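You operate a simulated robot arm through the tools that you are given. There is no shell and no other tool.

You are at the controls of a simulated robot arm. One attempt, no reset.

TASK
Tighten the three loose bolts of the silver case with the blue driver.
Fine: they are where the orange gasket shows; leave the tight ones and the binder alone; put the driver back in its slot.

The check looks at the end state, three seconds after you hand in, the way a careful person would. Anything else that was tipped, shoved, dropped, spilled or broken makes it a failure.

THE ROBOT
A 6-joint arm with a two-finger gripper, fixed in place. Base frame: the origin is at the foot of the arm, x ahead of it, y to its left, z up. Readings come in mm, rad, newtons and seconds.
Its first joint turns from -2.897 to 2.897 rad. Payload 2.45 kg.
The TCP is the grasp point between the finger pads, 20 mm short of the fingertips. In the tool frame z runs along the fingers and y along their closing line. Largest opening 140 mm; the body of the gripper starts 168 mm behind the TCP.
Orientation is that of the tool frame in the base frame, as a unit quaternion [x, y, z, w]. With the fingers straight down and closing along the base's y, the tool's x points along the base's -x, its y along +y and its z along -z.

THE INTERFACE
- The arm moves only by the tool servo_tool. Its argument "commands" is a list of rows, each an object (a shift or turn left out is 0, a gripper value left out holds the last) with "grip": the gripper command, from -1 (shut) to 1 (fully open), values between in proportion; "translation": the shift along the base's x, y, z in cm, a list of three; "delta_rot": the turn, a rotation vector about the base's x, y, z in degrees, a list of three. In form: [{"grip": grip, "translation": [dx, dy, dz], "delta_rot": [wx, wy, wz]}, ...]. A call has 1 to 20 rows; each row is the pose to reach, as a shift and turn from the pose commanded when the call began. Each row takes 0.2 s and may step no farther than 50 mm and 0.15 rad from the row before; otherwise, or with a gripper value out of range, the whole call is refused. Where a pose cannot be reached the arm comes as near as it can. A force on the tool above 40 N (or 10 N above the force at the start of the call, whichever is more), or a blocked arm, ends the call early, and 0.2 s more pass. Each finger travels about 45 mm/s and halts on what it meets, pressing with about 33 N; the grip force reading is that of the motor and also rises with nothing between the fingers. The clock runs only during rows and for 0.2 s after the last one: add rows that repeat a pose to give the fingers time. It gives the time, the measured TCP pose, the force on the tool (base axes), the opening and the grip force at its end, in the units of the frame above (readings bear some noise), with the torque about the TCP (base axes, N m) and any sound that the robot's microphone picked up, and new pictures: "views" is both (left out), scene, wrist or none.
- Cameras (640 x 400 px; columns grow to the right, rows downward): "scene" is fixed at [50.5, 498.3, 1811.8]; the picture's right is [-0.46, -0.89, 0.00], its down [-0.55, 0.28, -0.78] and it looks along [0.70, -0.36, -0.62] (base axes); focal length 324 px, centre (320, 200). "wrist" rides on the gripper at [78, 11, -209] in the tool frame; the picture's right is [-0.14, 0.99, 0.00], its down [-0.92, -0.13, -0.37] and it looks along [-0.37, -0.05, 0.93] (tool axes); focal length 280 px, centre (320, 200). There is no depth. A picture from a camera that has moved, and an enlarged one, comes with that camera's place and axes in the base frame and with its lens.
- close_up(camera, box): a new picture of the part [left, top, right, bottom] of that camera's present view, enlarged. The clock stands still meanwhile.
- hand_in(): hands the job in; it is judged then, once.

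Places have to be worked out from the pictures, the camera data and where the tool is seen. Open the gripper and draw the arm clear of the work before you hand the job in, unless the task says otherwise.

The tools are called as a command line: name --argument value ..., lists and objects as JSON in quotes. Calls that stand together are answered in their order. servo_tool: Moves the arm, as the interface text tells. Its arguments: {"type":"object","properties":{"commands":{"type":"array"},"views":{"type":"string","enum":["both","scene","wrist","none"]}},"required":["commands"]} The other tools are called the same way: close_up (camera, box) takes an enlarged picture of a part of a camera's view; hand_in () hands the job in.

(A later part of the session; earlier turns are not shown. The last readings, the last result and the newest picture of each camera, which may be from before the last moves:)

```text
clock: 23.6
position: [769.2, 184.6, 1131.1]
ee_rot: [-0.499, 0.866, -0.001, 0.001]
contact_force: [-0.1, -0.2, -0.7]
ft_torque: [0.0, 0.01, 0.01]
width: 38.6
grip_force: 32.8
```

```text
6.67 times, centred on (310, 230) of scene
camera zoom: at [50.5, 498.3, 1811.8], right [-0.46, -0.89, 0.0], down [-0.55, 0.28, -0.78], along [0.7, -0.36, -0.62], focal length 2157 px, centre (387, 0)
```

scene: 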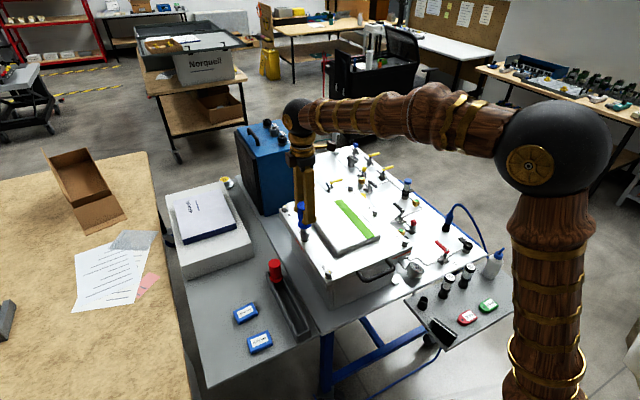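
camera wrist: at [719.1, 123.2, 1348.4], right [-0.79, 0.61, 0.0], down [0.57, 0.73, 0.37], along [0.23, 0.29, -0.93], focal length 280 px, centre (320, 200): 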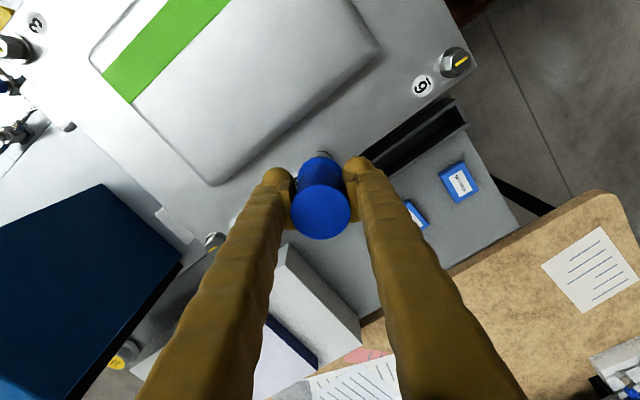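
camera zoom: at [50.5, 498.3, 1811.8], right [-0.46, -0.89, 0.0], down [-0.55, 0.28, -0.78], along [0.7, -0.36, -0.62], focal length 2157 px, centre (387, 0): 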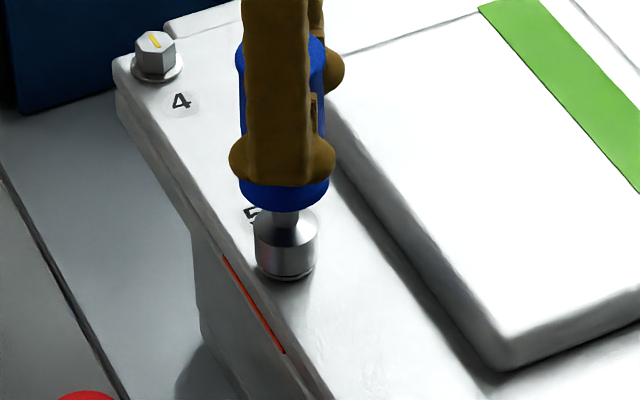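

The socket now covers the head with no side force. I lower a little more to find the seat.

servo_tool --commands '[{"grip": -1, "translation": [0, 0, -0.1]}, {"translation": [0, 0, -0.2]}, {"translation": [0, 0, -0.3]}, {"translation": [0, 0, -0.4]}]' --views "none"

```text
clock: 24.6
position: [769.5, 186.2, 1127.6]
ee_rot: [-0.5, 0.866, -0.001, 0.002]
contact_force: [-5.0, -0.6, 7.1]
ft_torque: [-0.01, 0.41, -0.01]
width: 38.8
grip_force: 32.7
```

Seated (Fz≈7 N, about 15 mm below first contact). I turn clockwise 30° and watch the torque.

servo_tool --commands '[{"grip": -1, "translation": [0, 0, 0], "delta_rot": [0, 0, -5]}, {"delta_rot": [0, 0, -10]}, {"delta_rot": [0, 0, -15]}, {"delta_rot": [0, 0, -20]}, {"delta_rot": [0, 0, -25]}, {"delta_rot": [0, 0, -30]}]' --views "none"

close_up --camera "scene" --box '[280, 200, 340, 260]'

```text
clock: 26.0
position: [768.4, 187.2, 1126.4]
ee_rot: [-0.259, 0.966, -0.002, 0.001]
contact_force: [-15.1, 9.6, 11.2]
ft_torque: [0.73, 1.16, 0.05]
width: 38.6
grip_force: 33.4
```

```text
6.67 times, centred on (310, 230) of scene
camera zoom: at [50.5, 498.3, 1811.8], right [-0.46, -0.89, 0.0], down [-0.55, 0.28, -0.78], along [0.7, -0.36, -0.62], focal length 2157 px, centre (387, 0)
```

zoom: 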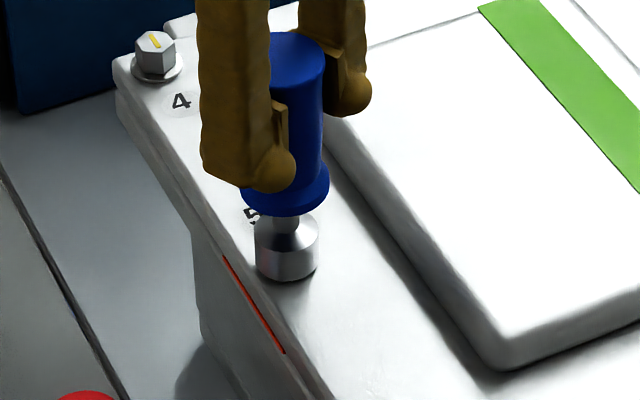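

Torque is still small but the side force grew to (−15, 9.6) N, so I shift toward (−x, +y) by under a millimetre to relieve it before turning on.

servo_tool --commands '[{"grip": -1, "translation": [-0.04, 0.025, 0]}, {"translation": [-0.06, 0.04, 0]}, {"translation": [-0.06, 0.04, 0]}]' --views "none"

```text
clock: 26.8
position: [768.6, 186.2, 1126.6]
ee_rot: [-0.259, 0.966, -0.001, 0.001]
contact_force: [-0.1, 3.3, 8.9]
ft_torque: [0.29, -0.04, 0.01]
width: 38.6
grip_force: 32.8
```

Relieved. I turn another 30° clockwise with a small lateral compensation.

servo_tool --commands '[{"grip": -1, "translation": [0, 0.02, 0], "delta_rot": [0, 0, -5]}, {"translation": [0, 0.03, 0], "delta_rot": [0, 0, -10]}, {"translation": [0, 0.03, 0], "delta_rot": [0, 0, -15]}, {"translation": [0, 0.04, 0], "delta_rot": [0, 0, -20]}, {"translation": [0, 0.05, 0], "delta_rot": [0, 0, -25]}, {"translation": [0, 0.05, 0], "delta_rot": [0, 0, -30]}]' --views "wrist"

```text
clock: 28.2
position: [768.3, 187.4, 1126.7]
ee_rot: [0.001, 1.0, -0.002, 0.001]
contact_force: [-6.9, 15.1, 10.1]
ft_torque: [1.17, 0.49, 0.01]
width: 38.5
grip_force: 33.4
camera wrist: at [689.0, 198.4, 1336.0], right [0.14, 0.99, 0.0], down [0.92, -0.13, 0.37], along [0.37, -0.05, -0.93], focal length 280 px, centre (320, 200)
```

wrist: 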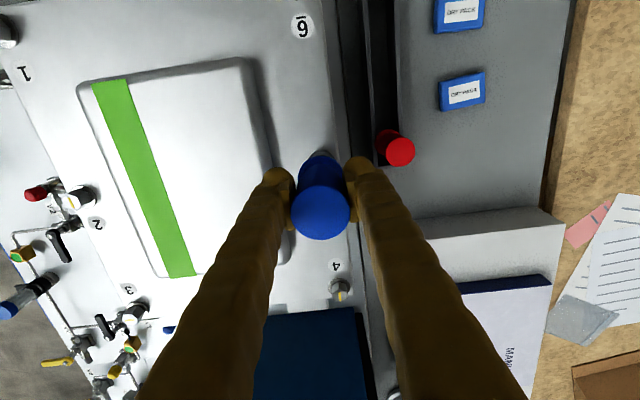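

Side force (−7, 15) N fits the driver axis sitting ~1.6 mm off the TCP along the finger width; I compensate for that and turn another 30°.

servo_tool --commands '[{"grip": -1, "translation": [-0.02, 0.06, 0]}, {"translation": [-0.02, 0.09, 0], "delta_rot": [0, 0, -5]}, {"translation": [-0.015, 0.105, 0], "delta_rot": [0, 0, -10]}, {"translation": [-0.01, 0.12, 0], "delta_rot": [0, 0, -15]}, {"translation": [-0.01, 0.135, 0], "delta_rot": [0, 0, -20]}, {"translation": [0, 0.15, 0], "delta_rot": [0, 0, -25]}, {"translation": [0, 0.16, 0], "delta_rot": [0, 0, -30]}, {"translation": [0, 0.16, 0], "delta_rot": [0, 0, -30]}]' --views "none"

close_up --camera "scene" --box '[280, 200, 340, 260]'

```text
clock: 30.0
position: [769.3, 188.1, 1126.8]
ee_rot: [0.259, 0.966, -0.002, 0.0]
contact_force: [-2.3, 9.9, 2.7]
ft_torque: [0.74, 0.18, 0.02]
width: 38.8
grip_force: 32.8
```

```text
6.67 times, centred on (310, 230) of scene
camera zoom: at [50.5, 498.3, 1811.8], right [-0.46, -0.89, 0.0], down [-0.55, 0.28, -0.78], along [0.7, -0.36, -0.62], focal length 2157 px, centre (387, 0)
```

zoom: 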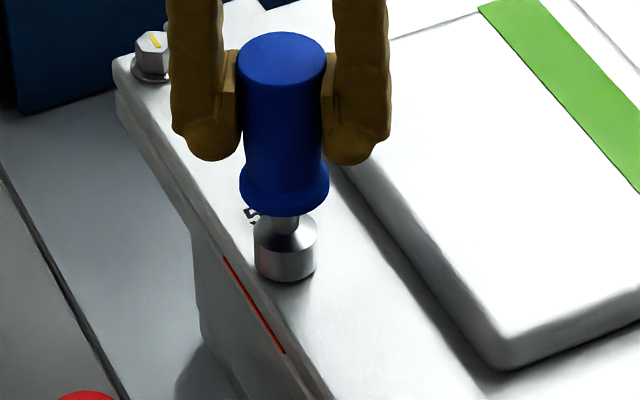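

About 90° turned, torque still ~0 and the gasket still shows; Fz fell to 2.7 N so the bolt is descending. I keep turning with slight down-follow.

servo_tool --commands '[{"grip": -1, "translation": [-0.005, 0.05, -0.02]}, {"translation": [0.01, 0.06, -0.03], "delta_rot": [0, 0, -5]}, {"translation": [0.02, 0.07, -0.03], "delta_rot": [0, 0, -10]}, {"translation": [0.03, 0.08, -0.04], "delta_rot": [0, 0, -15]}, {"translation": [0.04, 0.09, -0.04], "delta_rot": [0, 0, -20]}, {"translation": [0.05, 0.1, -0.05], "delta_rot": [0, 0, -25]}, {"translation": [0.055, 0.11, -0.05], "delta_rot": [0, 0, -30]}, {"translation": [0.055, 0.11, -0.05], "delta_rot": [0, 0, -30]}]' --views "none"

close_up --camera "scene" --box '[280, 200, 340, 260]'

```text
clock: 31.8
position: [769.4, 190.6, 1126.7]
ee_rot: [0.501, 0.865, -0.003, 0.001]
contact_force: [0.3, 3.4, 6.2]
ft_torque: [0.15, -0.07, 0.73]
width: 38.4
grip_force: 33.2
```

```text
6.67 times, centred on (310, 230) of scene
camera zoom: at [50.5, 498.3, 1811.8], right [-0.46, -0.89, 0.0], down [-0.55, 0.28, -0.78], along [0.7, -0.36, -0.62], focal length 2157 px, centre (387, 0)
```

zoom: 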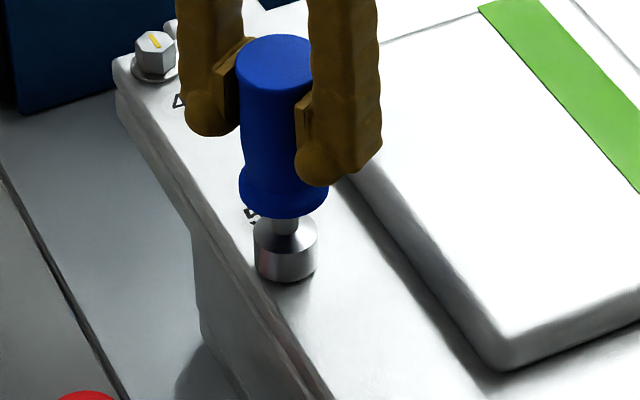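

The gasket is hidden at bolt 5 and torque rose to 0.73 Nm: it's tight. I back off a few degrees to unload, then lift straight up.

servo_tool --commands '[{"grip": -1, "translation": [0, 0.01, 0], "delta_rot": [0, 0, 2]}, {"translation": [0, 0.02, 0.05], "delta_rot": [0, 0, 4]}, {"translation": [0, 0.02, 0.3], "delta_rot": [0, 0, 4]}, {"translation": [0, 0.02, 0.8], "delta_rot": [0, 0, 4]}, {"translation": [0, 0.02, 1.5], "delta_rot": [0, 0, 4]}, {"translation": [0, 0.02, 2.5], "delta_rot": [0, 0, 4]}, {"translation": [0, 0.02, 4], "delta_rot": [0, 0, 4]}, {"translation": [0, 0.02, 6], "delta_rot": [0, 0, 4]}, {"translation": [0, 0.02, 6], "delta_rot": [0, 0, 4]}]'

close_up --camera "scene" --box '[280, 190, 340, 250]'

close_up --camera "wrist" --box '[275, 130, 365, 190]'

```text
clock: 32.8
position: [769.3, 188.6, 1128.8]
ee_rot: [0.469, 0.883, -0.004, -0.002]
contact_force: [4.1, 3.1, -21.9]
ft_torque: [0.28, -0.17, 0.02]
width: 38.1
grip_force: 33.3
stopped in row 4: the force on the tool passed its limit at 45 N (the readings are from after the stop); the commanded pose is now the measured one
camera wrist: at [735.3, 261.0, 1338.1], right [0.9, 0.44, -0.01], down [0.41, -0.83, 0.37], along [0.16, -0.33, -0.93], focal length 280 px, centre (320, 200)
```

scene: 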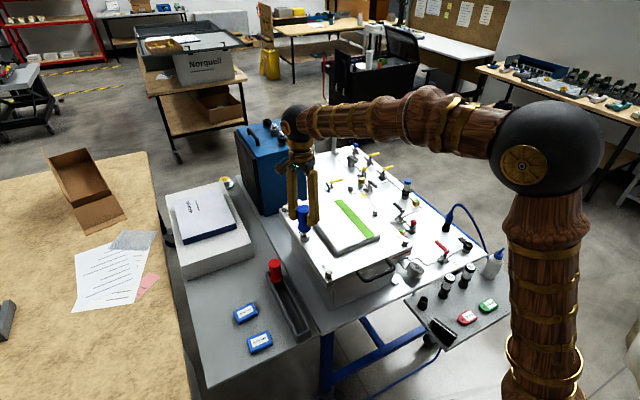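
wrist: 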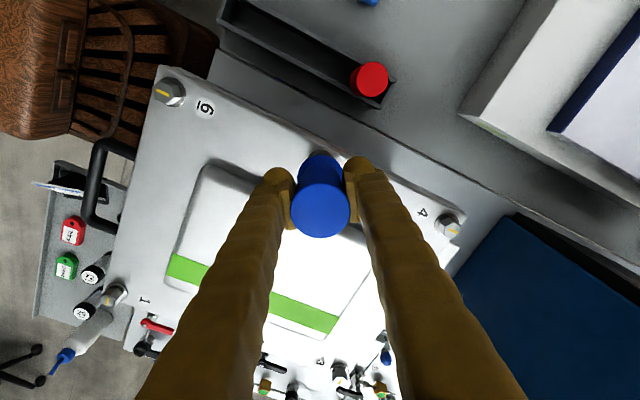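

```text
6.67 times, centred on (310, 220) of scene
camera zoom: at [50.5, 498.3, 1811.8], right [-0.46, -0.89, 0.0], down [-0.55, 0.28, -0.78], along [0.7, -0.36, -0.62], focal length 2157 px, centre (387, 67)
```

zoom: 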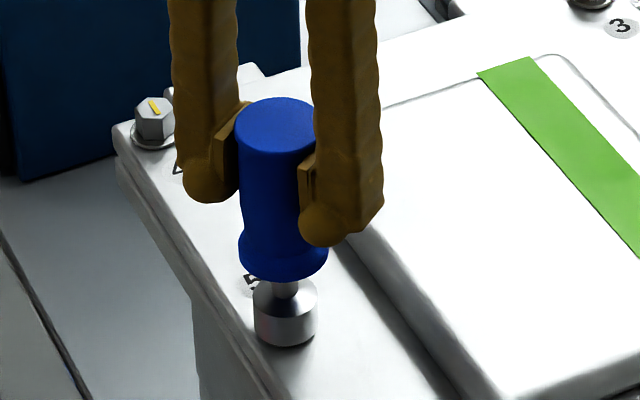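

```text
6.67 times, centred on (320, 160) of wrist
camera zoom: at [735.3, 261.0, 1338.1], right [0.9, 0.44, -0.01], down [0.41, -0.83, 0.37], along [0.16, -0.33, -0.93], focal length 1869 px, centre (320, 467)
```

zoom: 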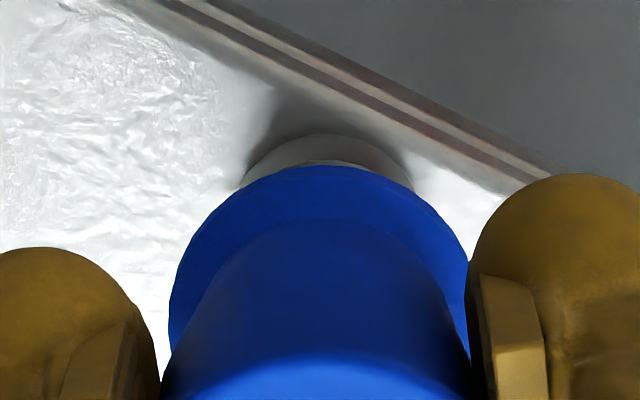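

The socket is wedged on the head while pulling (Fz −22 N, torque now ~0). I wiggle the yaw slightly with only a gentle upward pull and a small tilt correction.

servo_tool --commands '[{"grip": -1, "translation": [0.01, 0.01, -0.05], "delta_rot": [0.1, -0.15, 0]}, {"translation": [0.02, 0.02, -0.05], "delta_rot": [0.2, -0.3, 1.5]}, {"translation": [0.02, 0.02, -0.05], "delta_rot": [0.2, -0.3, 3]}, {"translation": [0.02, 0.02, -0.05], "delta_rot": [0.2, -0.3, 1.5]}, {"translation": [0.02, 0.02, -0.05], "delta_rot": [0.2, -0.3, 0]}, {"translation": [0.02, 0.02, 0], "delta_rot": [0.2, -0.3, 1.5]}]' --views "none"

```text
clock: 34.2
position: [768.8, 190.3, 1130.7]
ee_rot: [0.458, 0.889, 0.0, 0.001]
contact_force: [-6.4, 3.4, 3.7]
ft_torque: [0.33, 0.59, 0.03]
width: 38.2
grip_force: 33.1
```

Freed – Fz is now slightly positive. I ease −0.3 mm in x and lift gradually.

servo_tool --commands '[{"grip": -1, "translation": [-0.03, 0.01, 0]}, {"translation": [-0.03, 0.01, 0.1]}, {"translation": [-0.03, 0.01, 0.2]}, {"translation": [-0.03, 0.01, 0.3]}, {"translation": [-0.03, 0.01, 0.4]}, {"translation": [-0.03, 0.01, 0.5]}]' --views "none"

```text
clock: 35.6
position: [768.7, 190.0, 1134.8]
ee_rot: [0.457, 0.889, -0.001, 0.0]
contact_force: [-0.8, -1.0, -3.6]
ft_torque: [-0.15, 0.1, 0.0]
width: 38.2
grip_force: 33.3
```

Rising freely now. I continue up clear of the head and look at the bolt.

servo_tool --commands '[{"grip": -1, "translation": [0, 0, 0.2]}, {"translation": [0, 0, 0.4]}, {"translation": [0, 0, 0.7]}, {"translation": [0, 0, 1.1]}, {"translation": [0, 0, 2]}, {"translation": [0, 0, 4]}, {"translation": [0, 0, 6]}, {"translation": [0, 0, 6]}]'

close_up --camera "scene" --box '[270, 190, 330, 250]'

close_up --camera "wrist" --box '[275, 120, 365, 180]'

```text
clock: 37.4
position: [769.1, 191.3, 1195.6]
ee_rot: [0.458, 0.889, 0.0, 0.0]
contact_force: [0.7, -0.2, -2.7]
ft_torque: [0.03, 0.01, -0.01]
width: 38.2
grip_force: 32.6
camera wrist: at [731.9, 259.9, 1405.1], right [0.89, 0.46, 0.0], down [0.43, -0.82, 0.37], along [0.17, -0.33, -0.93], focal length 280 px, centre (320, 200)
```

scene: 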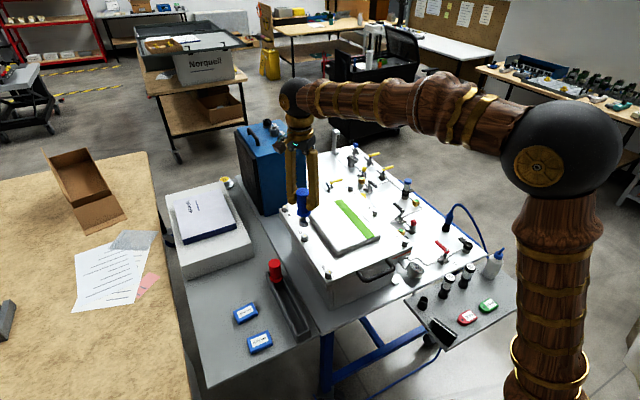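
wrist: 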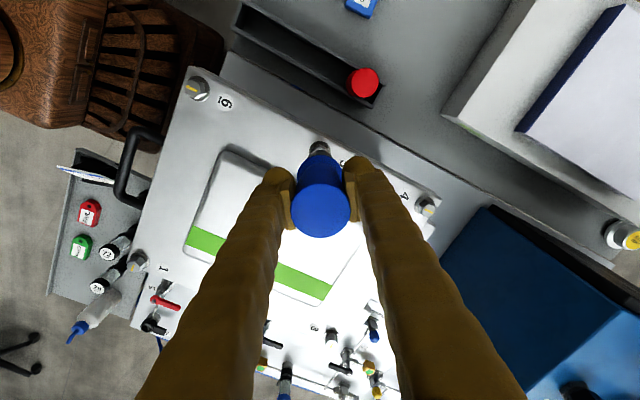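

```text
6.67 times, centred on (300, 220) of scene
camera zoom: at [50.5, 498.3, 1811.8], right [-0.46, -0.89, 0.0], down [-0.55, 0.28, -0.78], along [0.7, -0.36, -0.62], focal length 2157 px, centre (453, 67)
```

zoom: 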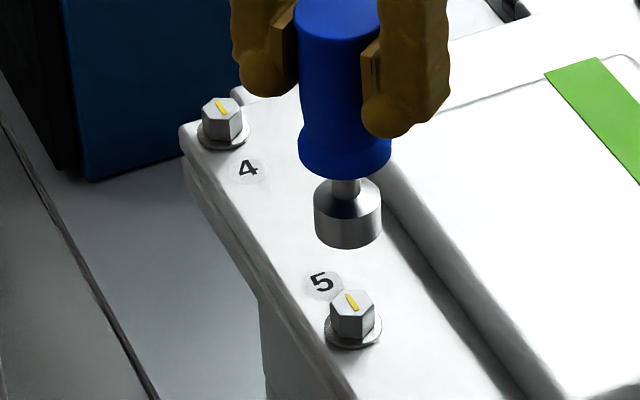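

```text
6.67 times, centred on (320, 150) of wrist
camera zoom: at [731.9, 259.9, 1405.1], right [0.89, 0.46, 0.0], down [0.43, -0.82, 0.37], along [0.17, -0.33, -0.93], focal length 1869 px, centre (320, 533)
```

zoom: 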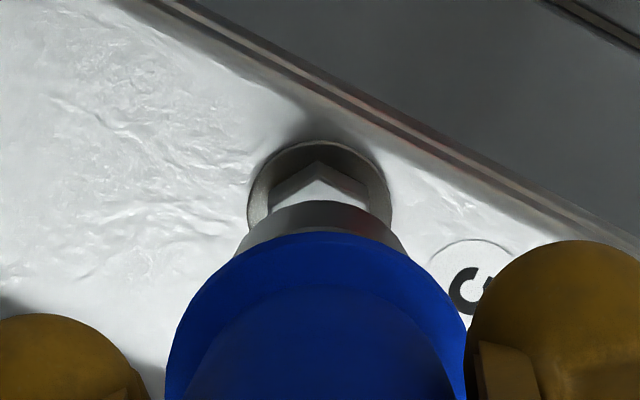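

Bolt 5's mark now matches the tight bolts and its gasket is hidden. The driver slipped ~25° in the grip, so its hex now fits "crosswise" bolts at yaw ≈95°/35°. I move toward bolt 3 (est. (942, −100)), staying high, turning to yaw ≈95° and stopping ~43 mm short for a look.

servo_tool --commands '[{"grip": -1, "translation": [0.85, -1.25, 1], "delta_rot": [0, 0, 7.5]}, {"translation": [1.7, -2.5, 1], "delta_rot": [0, 0, 15]}, {"translation": [2.6, -3.75, 1], "delta_rot": [0, 0, 22.5]}, {"translation": [3.45, -5, 1], "delta_rot": [0, 0, 30]}, {"translation": [4.3, -6.25, 1], "delta_rot": [0, 0, 37.5]}, {"translation": [5.2, -7.5, 1], "delta_rot": [0, 0, 45]}, {"translation": [6.05, -8.75, 1], "delta_rot": [0, 0, 52.5]}, {"translation": [6.9, -10, 1], "delta_rot": [0, 0, 60]}, {"translation": [7.8, -11.25, 1], "delta_rot": [0, 0, 67.5]}, {"translation": [8.65, -12.5, 1], "delta_rot": [0, 0, 75]}, {"translation": [9.5, -13.75, 1], "delta_rot": [0, 0, 82.5]}, {"translation": [10.4, -15, 1], "delta_rot": [0, 0, 90]}, {"translation": [11.25, -16.25, 1], "delta_rot": [0, 0, 97.5]}, {"translation": [12.1, -17.5, 1], "delta_rot": [0, 0, 105]}, {"translation": [13, -18.75, 1], "delta_rot": [0, 0, 112.5]}, {"translation": [13.85, -20, 1], "delta_rot": [0, 0, 120]}, {"translation": [14.7, -21.25, 1], "delta_rot": [0, 0, 127.5]}, {"translation": [15.6, -22.5, 1], "delta_rot": [0, 0, 135]}, {"translation": [16.45, -23.75, 1], "delta_rot": [0, 0, 142.5]}, {"translation": [17.3, -24.8, 1], "delta_rot": [0, 0, 149.5]}]'

close_up --camera "wrist" --box '[275, 90, 365, 150]'

close_up --camera "scene" --box '[320, 160, 400, 220]'

```text
clock: 41.6
position: [940.9, -57.9, 1205.2]
ee_rot: [0.738, -0.675, 0.0, 0.0]
contact_force: [0.3, 0.5, -1.6]
ft_torque: [0.0, 0.0, 0.04]
width: 37.8
grip_force: 33.1
camera wrist: at [936.8, -137.7, 1415.1], right [-1.0, 0.05, 0.0], down [0.05, 0.93, 0.37], along [0.02, 0.37, -0.93], focal length 280 px, centre (320, 200)
```

scene: 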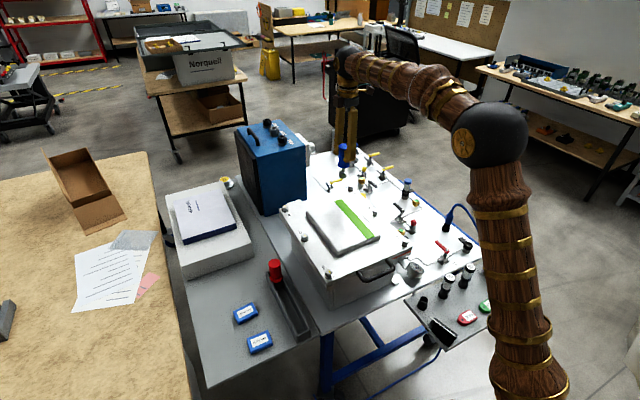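
wrist: 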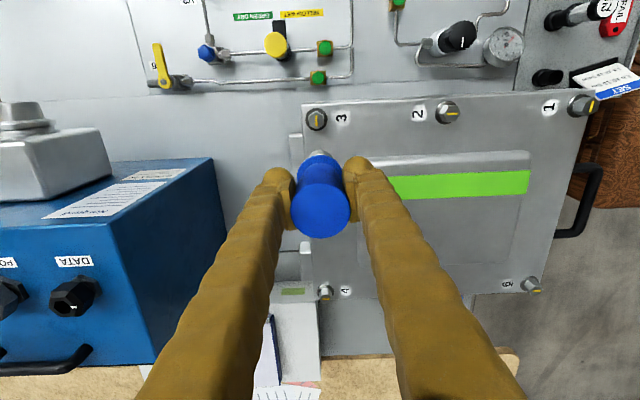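

```text
6.67 times, centred on (320, 120) of wrist
camera zoom: at [936.8, -137.7, 1415.1], right [-1.0, 0.05, 0.0], down [0.05, 0.93, 0.37], along [0.02, 0.37, -0.93], focal length 1869 px, centre (320, 733)
```

zoom: 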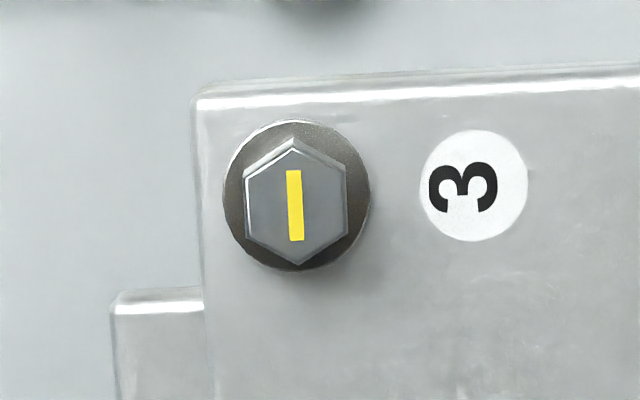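

```text
6.67 times, centred on (360, 190) of scene
camera zoom: at [50.5, 498.3, 1811.8], right [-0.46, -0.89, 0.0], down [-0.55, 0.28, -0.78], along [0.7, -0.36, -0.62], focal length 2157 px, centre (53, 267)
```

zoom: 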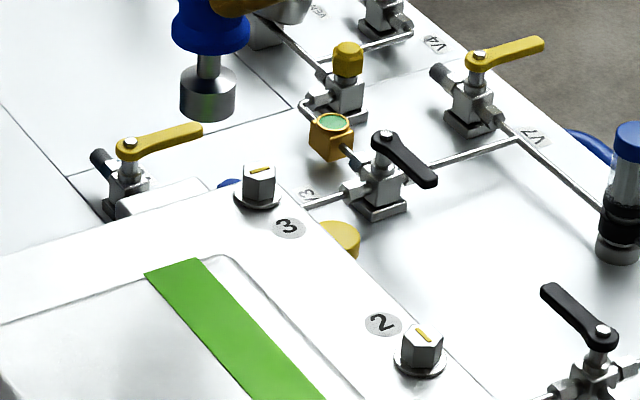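

Bolt 3 is at about (944.2, −99.2). With the ~2.5 mm driver-axis offset I target TCP ≈ (944.4, −101.7) and descend to hover just above it.

servo_tool --commands '[{"grip": -1, "translation": [0.2, -2.2, 0]}, {"translation": [0.35, -4.4, 0]}, {"translation": [0.35, -4.4, -1.5]}, {"translation": [0.35, -4.4, -3]}, {"translation": [0.35, -4.4, -4.5]}, {"translation": [0.35, -4.4, -4.5]}, {"translation": [0.35, -4.4, -4.5]}]'

close_up --camera "scene" --box '[320, 160, 380, 220]'

close_up --camera "wrist" --box '[275, 130, 365, 190]'

```text
clock: 43.2
position: [946.8, -101.7, 1160.0]
ee_rot: [0.737, -0.676, -0.001, 0.0]
contact_force: [0.6, -0.2, -2.2]
ft_torque: [-0.02, -0.01, -0.03]
width: 37.5
grip_force: 33.3
camera wrist: at [941.3, -179.9, 1369.7], right [-1.0, 0.05, 0.0], down [0.05, 0.93, 0.37], along [0.02, 0.37, -0.93], focal length 280 px, centre (320, 200)
```

scene: 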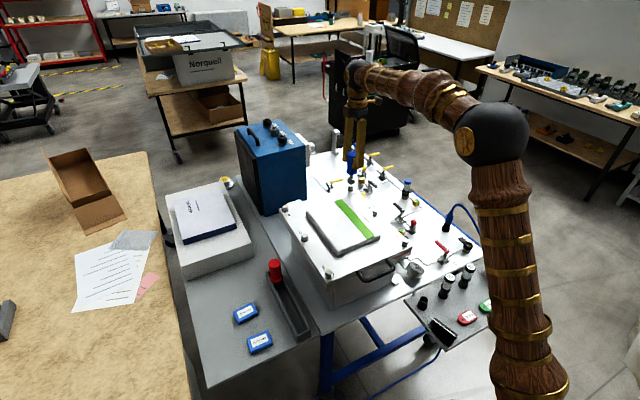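
wrist: 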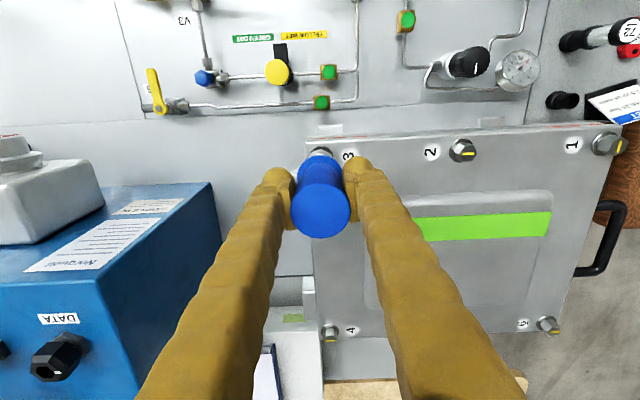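

```text
6.67 times, centred on (350, 190) of scene
camera zoom: at [50.5, 498.3, 1811.8], right [-0.46, -0.89, 0.0], down [-0.55, 0.28, -0.78], along [0.7, -0.36, -0.62], focal length 2157 px, centre (120, 267)
```

zoom: 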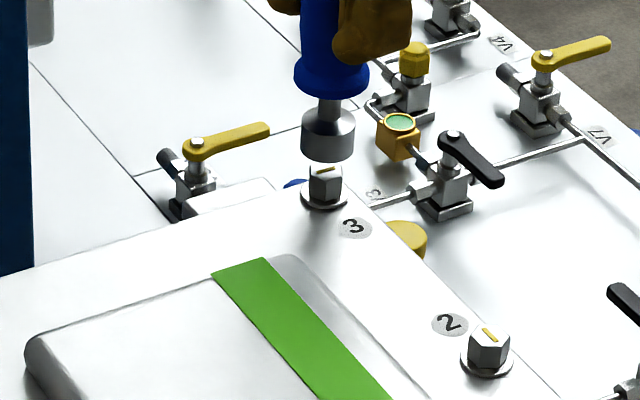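

```text
6.67 times, centred on (320, 160) of wrist
camera zoom: at [941.3, -179.9, 1369.7], right [-1.0, 0.05, 0.0], down [0.05, 0.93, 0.37], along [0.02, 0.37, -0.93], focal length 1869 px, centre (320, 467)
```

zoom: 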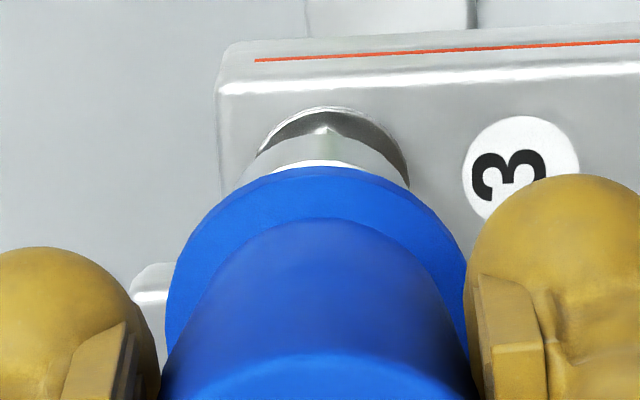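

Both views show the socket ~1 mm too far in +x and ~1 mm too far in +y. I correct and re-check at higher zoom.

servo_tool --commands '[{"grip": -1, "translation": [-0.1, -0.09, 0]}, {"translation": [-0.1, -0.09, -0.5]}, {"translation": [-0.1, -0.09, -0.5]}]' --views "none"

close_up --camera "scene" --box '[335, 165, 365, 195]'

close_up --camera "wrist" --box '[297, 140, 342, 170]'

```text
clock: 44.0
position: [945.0, -102.7, 1155.2]
ee_rot: [0.737, -0.676, -0.001, 0.001]
contact_force: [0.7, 0.7, -1.9]
ft_torque: [0.01, 0.03, -0.01]
width: 37.6
grip_force: 33.2
```

```text
13.33 times, centred on (350, 180) of scene
camera zoom: at [50.5, 498.3, 1811.8], right [-0.46, -0.89, 0.0], down [-0.55, 0.28, -0.78], along [0.7, -0.36, -0.62], focal length 4314 px, centre (-80, 467)
```

zoom: 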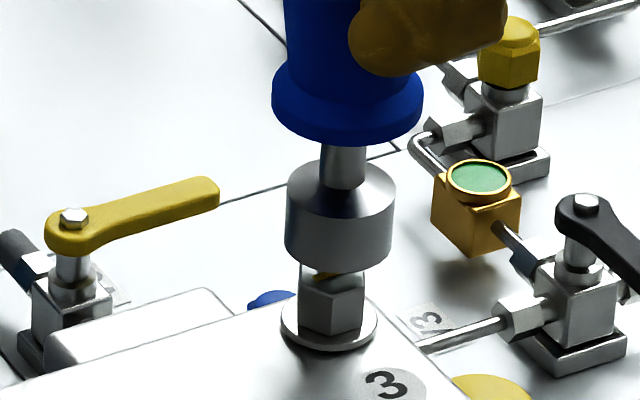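

```text
13.33 times, centred on (320, 155) of wrist
camera zoom: at [940.7, -181.3, 1364.9], right [-1.0, 0.05, 0.0], down [0.05, 0.93, 0.37], along [0.02, 0.37, -0.93], focal length 3738 px, centre (327, 800)
```

zoom: 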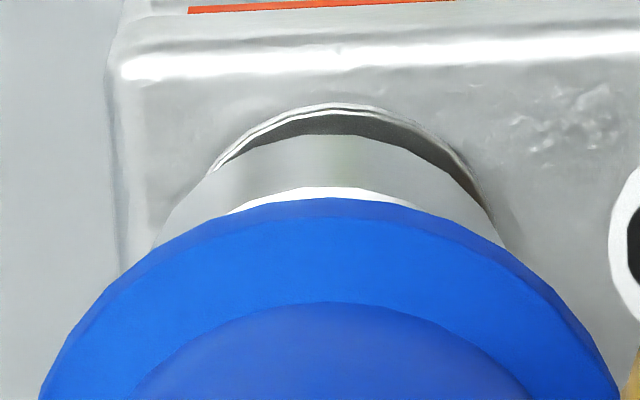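

The scene view suggests a ~1 mm residual; I zoom further to measure the edges better.

close_up --camera "scene" --box '[342, 175, 360, 193]'

close_up --camera "wrist" --box '[305, 142, 335, 162]'

```text
16.00 times, centred on (351, 184) of scene
camera zoom: at [50.5, 498.3, 1811.8], right [-0.46, -0.89, 0.0], down [-0.55, 0.28, -0.78], along [0.7, -0.36, -0.62], focal length 5176 px, centre (-176, 456)
```

zoom: 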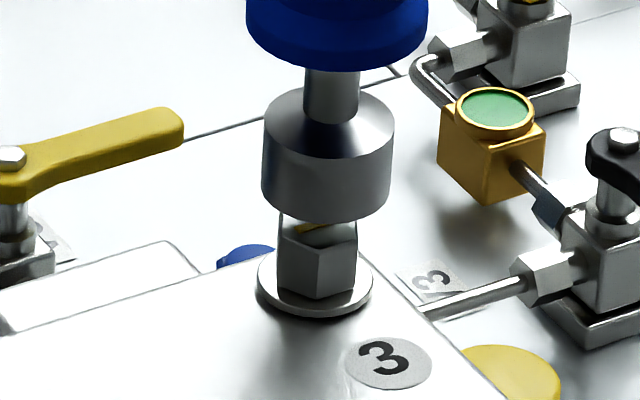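

```text
16.00 times, centred on (320, 152) of wrist
camera zoom: at [940.7, -181.3, 1364.9], right [-1.0, 0.05, 0.0], down [0.05, 0.93, 0.37], along [0.02, 0.37, -0.93], focal length 4486 px, centre (320, 968)
```

zoom: 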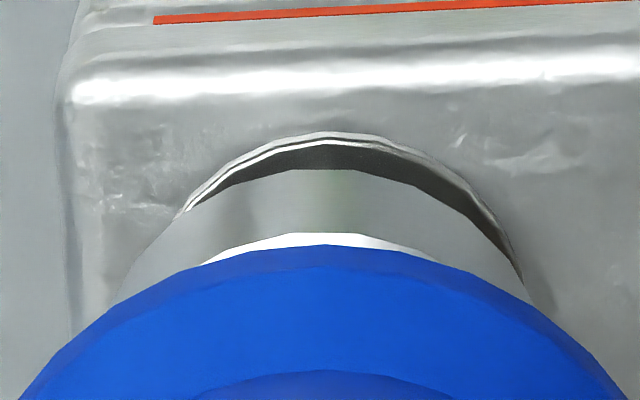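

I adjust by (−0.8, +1.2) mm as a compromise and lower gently to contact, to feel for engagement.

servo_tool --commands '[{"grip": -1, "translation": [-0.08, 0.12, 0]}, {"translation": [-0.08, 0.12, -0.4]}, {"translation": [-0.08, 0.12, -0.8]}, {"translation": [-0.08, 0.12, -1.0]}, {"translation": [-0.08, 0.12, -1.1]}, {"translation": [-0.08, 0.12, -1.2]}, {"translation": [-0.08, 0.12, -1.3]}, {"translation": [-0.08, 0.12, -1.4]}, {"translation": [-0.08, 0.12, -1.5]}, {"translation": [-0.08, 0.12, -1.6]}]' --views "none"

close_up --camera "scene" --box '[342, 175, 360, 193]'

```text
clock: 46.2
position: [943.6, -101.3, 1140.9]
ee_rot: [0.738, -0.675, 0.001, -0.001]
contact_force: [-0.4, 3.6, 38.9]
ft_torque: [0.76, -0.05, 0.04]
width: 38.4
grip_force: 32.8
```

```text
16.00 times, centred on (351, 184) of scene
camera zoom: at [50.5, 498.3, 1811.8], right [-0.46, -0.89, 0.0], down [-0.55, 0.28, -0.78], along [0.7, -0.36, -0.62], focal length 5176 px, centre (-176, 456)
```

zoom: 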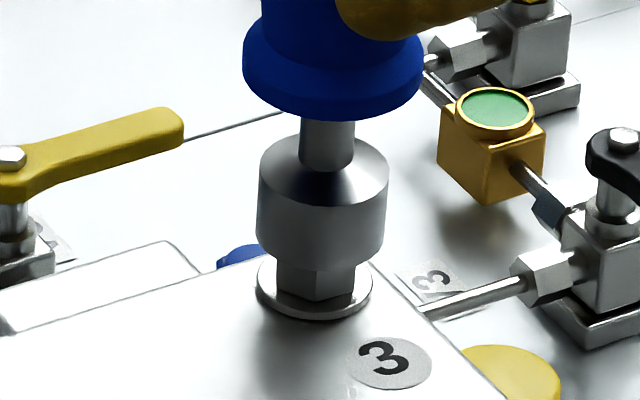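

Contact at ~40 N with the pressure centre on the socket's +y side, so the bolt lies further +y. I back up 2 mm, shift +0.8 mm in y, and lower again.

servo_tool --commands '[{"grip": -1, "translation": [0, 0, 0.2]}, {"translation": [0, 0.05, 0.35]}, {"translation": [0, 0.08, 0.35]}, {"translation": [0, 0.08, 0.35]}, {"translation": [0, 0.08, 0.25]}, {"translation": [0, 0.08, 0.15]}, {"translation": [0, 0.08, 0.08]}, {"translation": [0, 0.08, 0.0]}]' --views "none"

```text
clock: 48.0
position: [943.7, -100.2, 1138.9]
ee_rot: [0.737, -0.676, -0.001, 0.001]
contact_force: [2.5, -0.6, 0.2]
ft_torque: [-0.06, -0.28, 0.0]
width: 37.8
grip_force: 33.1
```

It dropped in (Fz≈0 at z 1138.9). I continue down to seat.

servo_tool --commands '[{"grip": -1, "translation": [0.01, 0, -0.15]}, {"translation": [0.01, 0, -0.3]}, {"translation": [0.01, 0, -0.45]}, {"translation": [0.01, 0, -0.6]}, {"translation": [0.01, 0, -0.75]}, {"translation": [0.01, 0, -0.9]}, {"translation": [0.01, 0, -1.0]}, {"translation": [0.01, 0, -1.1]}, {"translation": [0.01, 0, -1.15]}]' --views "none"

close_up --camera "scene" --box '[342, 175, 360, 193]'

```text
clock: 50.0
position: [943.8, -101.5, 1127.8]
ee_rot: [0.737, -0.675, 0.0, 0.0]
contact_force: [1.0, -0.7, -1.6]
ft_torque: [0.01, 0.0, -0.02]
width: 37.9
grip_force: 33.1
```

```text
16.00 times, centred on (351, 184) of scene
camera zoom: at [50.5, 498.3, 1811.8], right [-0.46, -0.89, 0.0], down [-0.55, 0.28, -0.78], along [0.7, -0.36, -0.62], focal length 5176 px, centre (-176, 456)
```

zoom: 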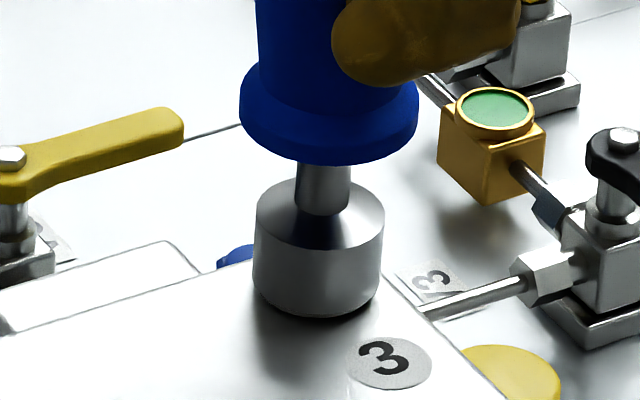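

Seated. Now I turn clockwise 30° with the offset compensation, slight downward follow.

servo_tool --commands '[{"grip": -1, "translation": [0, 0, -0.05]}, {"translation": [-0.02, 0, -0.05], "delta_rot": [0, 0, -5]}, {"translation": [-0.035, 0, -0.05], "delta_rot": [0, 0, -10]}, {"translation": [-0.05, 0, -0.05], "delta_rot": [0, 0, -15]}, {"translation": [-0.065, 0.01, -0.05], "delta_rot": [0, 0, -20]}, {"translation": [-0.08, 0.015, -0.05], "delta_rot": [0, 0, -25]}, {"translation": [-0.1, 0.02, -0.05], "delta_rot": [0, 0, -30]}, {"translation": [-0.1, 0.02, -0.05], "delta_rot": [0, 0, -30]}]' --views "none"

```text
clock: 51.8
position: [943.3, -101.1, 1126.5]
ee_rot: [-0.538, 0.843, 0.0, -0.001]
contact_force: [1.7, -1.4, -1.3]
ft_torque: [-0.27, -0.13, -0.02]
width: 37.7
grip_force: 33.1
```

Forces small. Another 30°.

servo_tool --commands '[{"grip": -1, "translation": [-0.01, 0.0, -0.02], "delta_rot": [0, 0, -5]}, {"translation": [-0.025, 0.01, -0.03], "delta_rot": [0, 0, -10]}, {"translation": [-0.04, 0.02, -0.05], "delta_rot": [0, 0, -15]}, {"translation": [-0.05, 0.03, -0.05], "delta_rot": [0, 0, -20]}, {"translation": [-0.06, 0.04, -0.05], "delta_rot": [0, 0, -25]}, {"translation": [-0.07, 0.05, -0.05], "delta_rot": [0, 0, -30]}, {"translation": [-0.07, 0.05, -0.05], "delta_rot": [0, 0, -30]}]' --views "none"

```text
clock: 53.4
position: [942.2, -101.3, 1126.3]
ee_rot: [-0.3, 0.954, 0.001, 0.0]
contact_force: [-1.7, 5.8, 3.4]
ft_torque: [0.5, 0.25, 0.02]
width: 38.0
grip_force: 33.1
```

Still smooth. Another 30° with a bit more +y compensation.

servo_tool --commands '[{"grip": -1, "translation": [-0.01, 0.04, 0], "delta_rot": [0, 0, -5]}, {"translation": [-0.02, 0.06, 0], "delta_rot": [0, 0, -10]}, {"translation": [-0.03, 0.08, -0.01], "delta_rot": [0, 0, -15]}, {"translation": [-0.03, 0.1, -0.01], "delta_rot": [0, 0, -20]}, {"translation": [-0.04, 0.115, -0.02], "delta_rot": [0, 0, -25]}, {"translation": [-0.04, 0.13, -0.02], "delta_rot": [0, 0, -30]}, {"translation": [-0.04, 0.13, -0.02], "delta_rot": [0, 0, -30]}]' --views "none"

close_up --camera "wrist" --box '[260, 110, 380, 190]'

```text
clock: 55.0
position: [942.3, -98.9, 1126.5]
ee_rot: [-0.044, 0.999, 0.0, 0.002]
contact_force: [-1.7, -6.8, 3.7]
ft_torque: [-0.57, 0.26, 0.31]
width: 38.0
grip_force: 33.4
```

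```text
5.00 times, centred on (320, 150) of wrist
camera zoom: at [862.6, -95.5, 1336.0], right [0.05, 1.0, 0.0], down [0.93, -0.05, 0.37], along [0.37, -0.02, -0.93], focal length 1402 px, centre (320, 450)
```

zoom: 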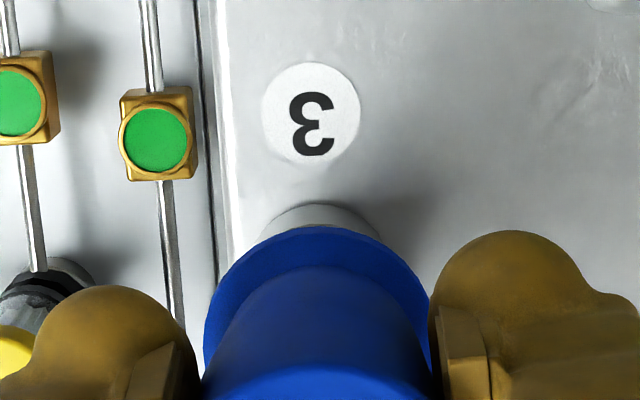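

Torque has begun rising (0.31 Nm). I relieve the y force and turn another ~10° to finish.

servo_tool --commands '[{"grip": -1, "translation": [0, -0.03, 0], "delta_rot": [0, 0, -3]}, {"translation": [0, -0.03, 0], "delta_rot": [0, 0, -6]}, {"translation": [0, -0.02, 0], "delta_rot": [0, 0, -9]}, {"translation": [0, -0.02, 0], "delta_rot": [0, 0, -11]}, {"translation": [0, -0.02, 0], "delta_rot": [0, 0, -11]}]' --views "none"

```text
clock: 56.2
position: [942.1, -99.2, 1125.3]
ee_rot: [0.052, 0.999, 0.0, -0.001]
contact_force: [1.0, 1.2, 6.4]
ft_torque: [0.18, -0.03, 0.69]
width: 38.7
grip_force: 33.2
```

Torque 0.69 Nm as with bolt 5. I unwind gently to zero torque and then rise slowly.

servo_tool --commands '[{"grip": -1, "delta_rot": [0, 0, 2]}, {"delta_rot": [0, 0, 4]}, {"delta_rot": [0, 0, 6]}, {"delta_rot": [0, 0, 6], "translation": [0, 0, 0.05]}, {"delta_rot": [0, 0, 6], "translation": [0, 0, 0.1]}]' --views "none"

```text
clock: 57.4
position: [942.1, -97.9, 1127.5]
ee_rot: [0.0, 1.0, 0.0, 0.0]
contact_force: [7.2, -2.0, -3.6]
ft_torque: [-0.2, -0.51, 0.05]
width: 38.2
grip_force: 32.4
```

Torque is zero; Fx is 7 N so I move +0.3 mm in x and lift gradually.

servo_tool --commands '[{"grip": -1, "translation": [0.03, -0.01, 0.0]}, {"translation": [0.03, -0.01, 0.05], "delta_rot": [0, 0, 1]}, {"translation": [0.03, -0.01, 0.1], "delta_rot": [0, 0, 0]}, {"translation": [0.03, -0.01, 0.15], "delta_rot": [0, 0, 1]}, {"translation": [0.03, -0.01, 0.2], "delta_rot": [0, 0, 0]}, {"translation": [0.03, -0.01, 0.3], "delta_rot": [0, 0, 1]}, {"translation": [0.03, -0.01, 0.4], "delta_rot": [0, 0, 0]}]' --views "none"

```text
clock: 59.0
position: [941.3, -98.8, 1130.8]
ee_rot: [0.0, 1.0, 0.0, 0.001]
contact_force: [-2.7, 2.7, -3.5]
ft_torque: [0.26, 0.25, -0.03]
width: 38.4
grip_force: 33.8
```

Rising freely (Fz −3.5 ≈ weight plus slight drag). I continue up clear of the bolt.

servo_tool --commands '[{"grip": -1, "translation": [-0.01, 0.02, 0.15]}, {"translation": [-0.01, 0.02, 0.3]}, {"translation": [-0.01, 0.02, 0.5]}, {"translation": [-0.01, 0.02, 0.8]}, {"translation": [-0.01, 0.02, 1.1]}, {"translation": [-0.01, 0.02, 1.5]}, {"translation": [-0.01, 0.02, 3]}, {"translation": [-0.01, 0.02, 5]}, {"translation": [-0.01, 0.02, 7]}, {"translation": [-0.01, 0.02, 7]}]'

close_up --camera "scene" --box '[330, 165, 370, 205]'

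close_up --camera "wrist" --box '[275, 120, 365, 180]'

```text
clock: 61.2
position: [942.6, -98.1, 1202.1]
ee_rot: [0.0, 1.0, 0.0, 0.0]
contact_force: [-0.1, 0.2, -0.7]
ft_torque: [0.01, -0.03, -0.01]
width: 38.6
grip_force: 33.5
camera wrist: at [863.2, -87.6, 1411.3], right [0.14, 0.99, 0.0], down [0.92, -0.13, 0.37], along [0.37, -0.05, -0.93], focal length 280 px, centre (320, 200)
```

scene: 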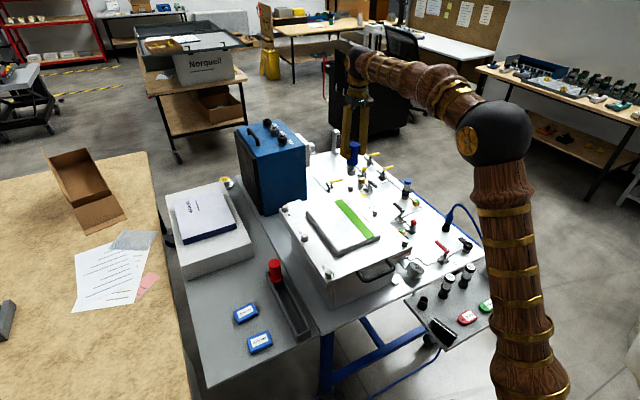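
wrist: 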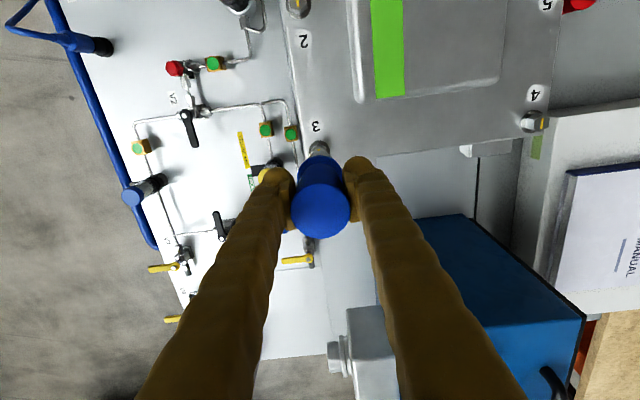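

```text
10.00 times, centred on (350, 185) of scene
camera zoom: at [50.5, 498.3, 1811.8], right [-0.46, -0.89, 0.0], down [-0.55, 0.28, -0.78], along [0.7, -0.36, -0.62], focal length 3235 px, centre (20, 350)
```

zoom: 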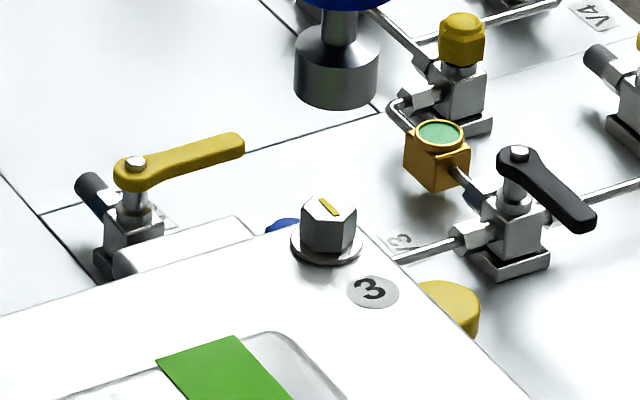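

```text
6.67 times, centred on (320, 150) of wrist
camera zoom: at [863.2, -87.6, 1411.3], right [0.14, 0.99, 0.0], down [0.92, -0.13, 0.37], along [0.37, -0.05, -0.93], focal length 1869 px, centre (320, 533)
```

zoom: 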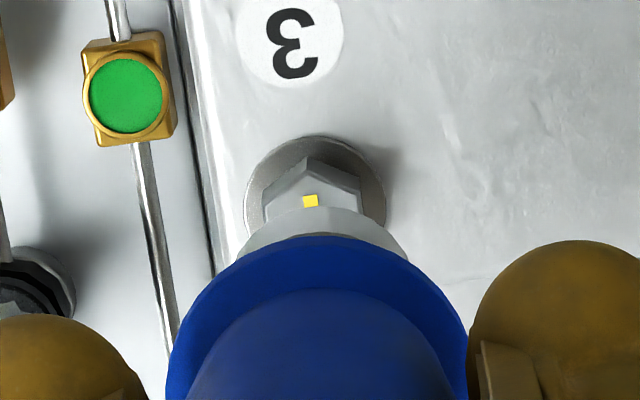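

Bolt 3 now has its mark aligned like the tight ones. Now to bolt 1 (est. (597, −99)): I travel back high, turning to yaw 90° and stopping ~43 mm to its +y side for a look.

servo_tool --commands '[{"grip": -1, "translation": [-1.7, 0.2, 0.3], "delta_rot": [0, 0, 4.5]}, {"translation": [-3.4, 0.4, 0.3], "delta_rot": [0, 0, 9]}, {"translation": [-5.1, 0.6, 0.3], "delta_rot": [0, 0, 13.5]}, {"translation": [-6.9, 0.8, 0.3], "delta_rot": [0, 0, 18]}, {"translation": [-8.6, 1.0, 0.3], "delta_rot": [0, 0, 22.5]}, {"translation": [-10.3, 1.2, 0.3], "delta_rot": [0, 0, 27]}, {"translation": [-12, 1.4, 0.3], "delta_rot": [0, 0, 31.5]}, {"translation": [-13.8, 1.6, 0.3], "delta_rot": [0, 0, 36]}, {"translation": [-15.5, 1.9, 0.3], "delta_rot": [0, 0, 40.5]}, {"translation": [-17.2, 2.1, 0.3], "delta_rot": [0, 0, 45]}, {"translation": [-19, 2.3, 0.3], "delta_rot": [0, 0, 49.5]}, {"translation": [-20.7, 2.5, 0.3], "delta_rot": [0, 0, 54]}, {"translation": [-22.4, 2.7, 0.3], "delta_rot": [0, 0, 58.5]}, {"translation": [-24.1, 2.9, 0.3], "delta_rot": [0, 0, 63]}, {"translation": [-25.8, 3.1, 0.3], "delta_rot": [0, 0, 67.5]}, {"translation": [-27.6, 3.4, 0.3], "delta_rot": [0, 0, 72]}, {"translation": [-29.3, 3.6, 0.3], "delta_rot": [0, 0, 76.5]}, {"translation": [-31, 3.8, 0.3], "delta_rot": [0, 0, 81]}, {"translation": [-32.8, 4.1, 0.3], "delta_rot": [0, 0, 85.5]}, {"translation": [-34.5, 4.3, 0.3], "delta_rot": [0, 0, 90]}]'

close_up --camera "wrist" --box '[275, 90, 365, 150]'

close_up --camera "wrist" --box '[275, 140, 365, 200]'

close_up --camera "scene" --box '[370, 200, 430, 260]'

```text
clock: 65.4
position: [597.1, -56.9, 1204.4]
ee_rot: [0.708, -0.706, -0.001, 0.001]
contact_force: [-0.4, 0.0, -2.4]
ft_torque: [-0.01, 0.0, 0.03]
width: 38.3
grip_force: 32.7
camera wrist: at [585.7, -135.3, 1414.3], right [-0.99, 0.14, 0.0], down [0.13, 0.92, 0.37], along [0.05, 0.37, -0.93], focal length 280 px, centre (320, 200)
```

scene: 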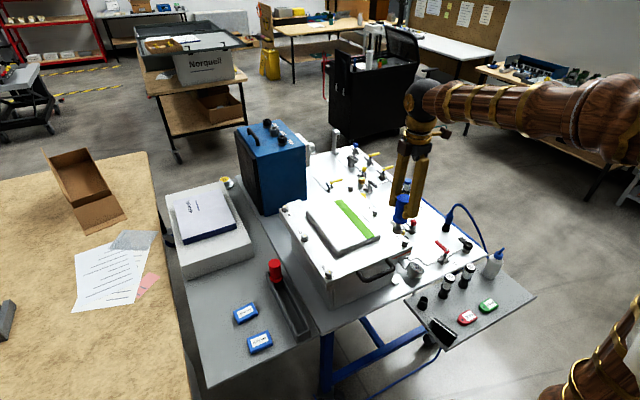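
wrist: 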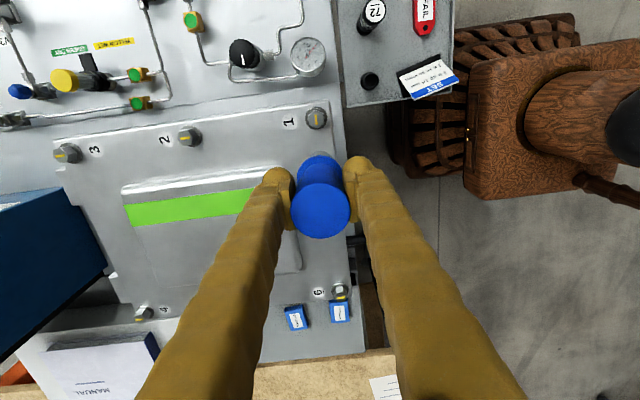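

```text
6.67 times, centred on (320, 120) of wrist
camera zoom: at [585.7, -135.3, 1414.3], right [-0.99, 0.14, 0.0], down [0.13, 0.92, 0.37], along [0.05, 0.37, -0.93], focal length 1869 px, centre (320, 733)
```

zoom: 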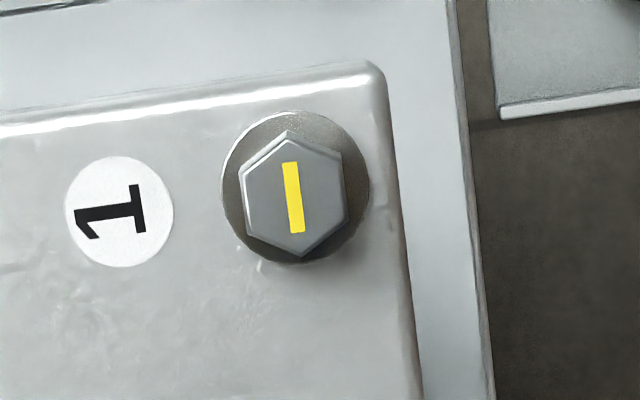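

```text
6.67 times, centred on (320, 170) of wrist
camera zoom: at [585.7, -135.3, 1414.3], right [-0.99, 0.14, 0.0], down [0.13, 0.92, 0.37], along [0.05, 0.37, -0.93], focal length 1869 px, centre (320, 400)
```

zoom: 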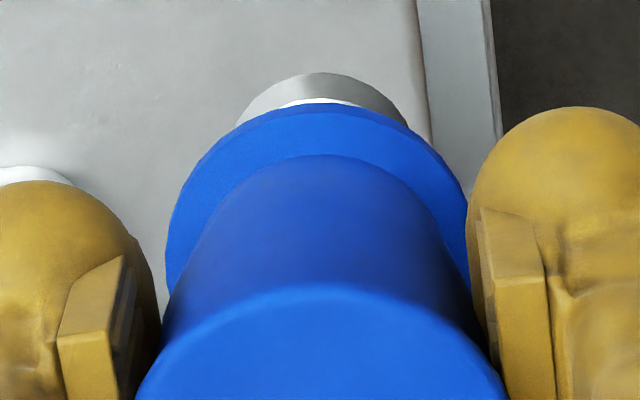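

```text
6.67 times, centred on (400, 230) of scene
camera zoom: at [50.5, 498.3, 1811.8], right [-0.46, -0.89, 0.0], down [-0.55, 0.28, -0.78], along [0.7, -0.36, -0.62], focal length 2157 px, centre (-213, 0)
```

zoom: 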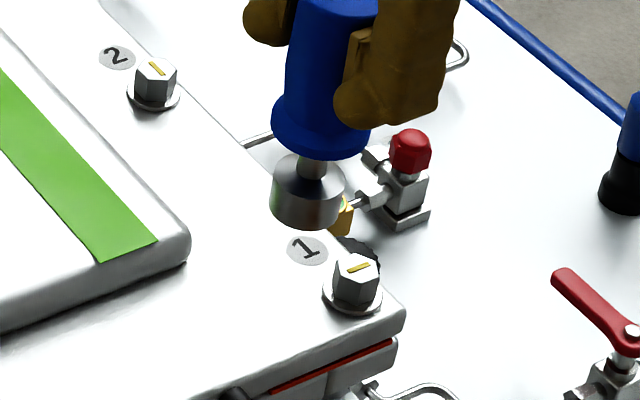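

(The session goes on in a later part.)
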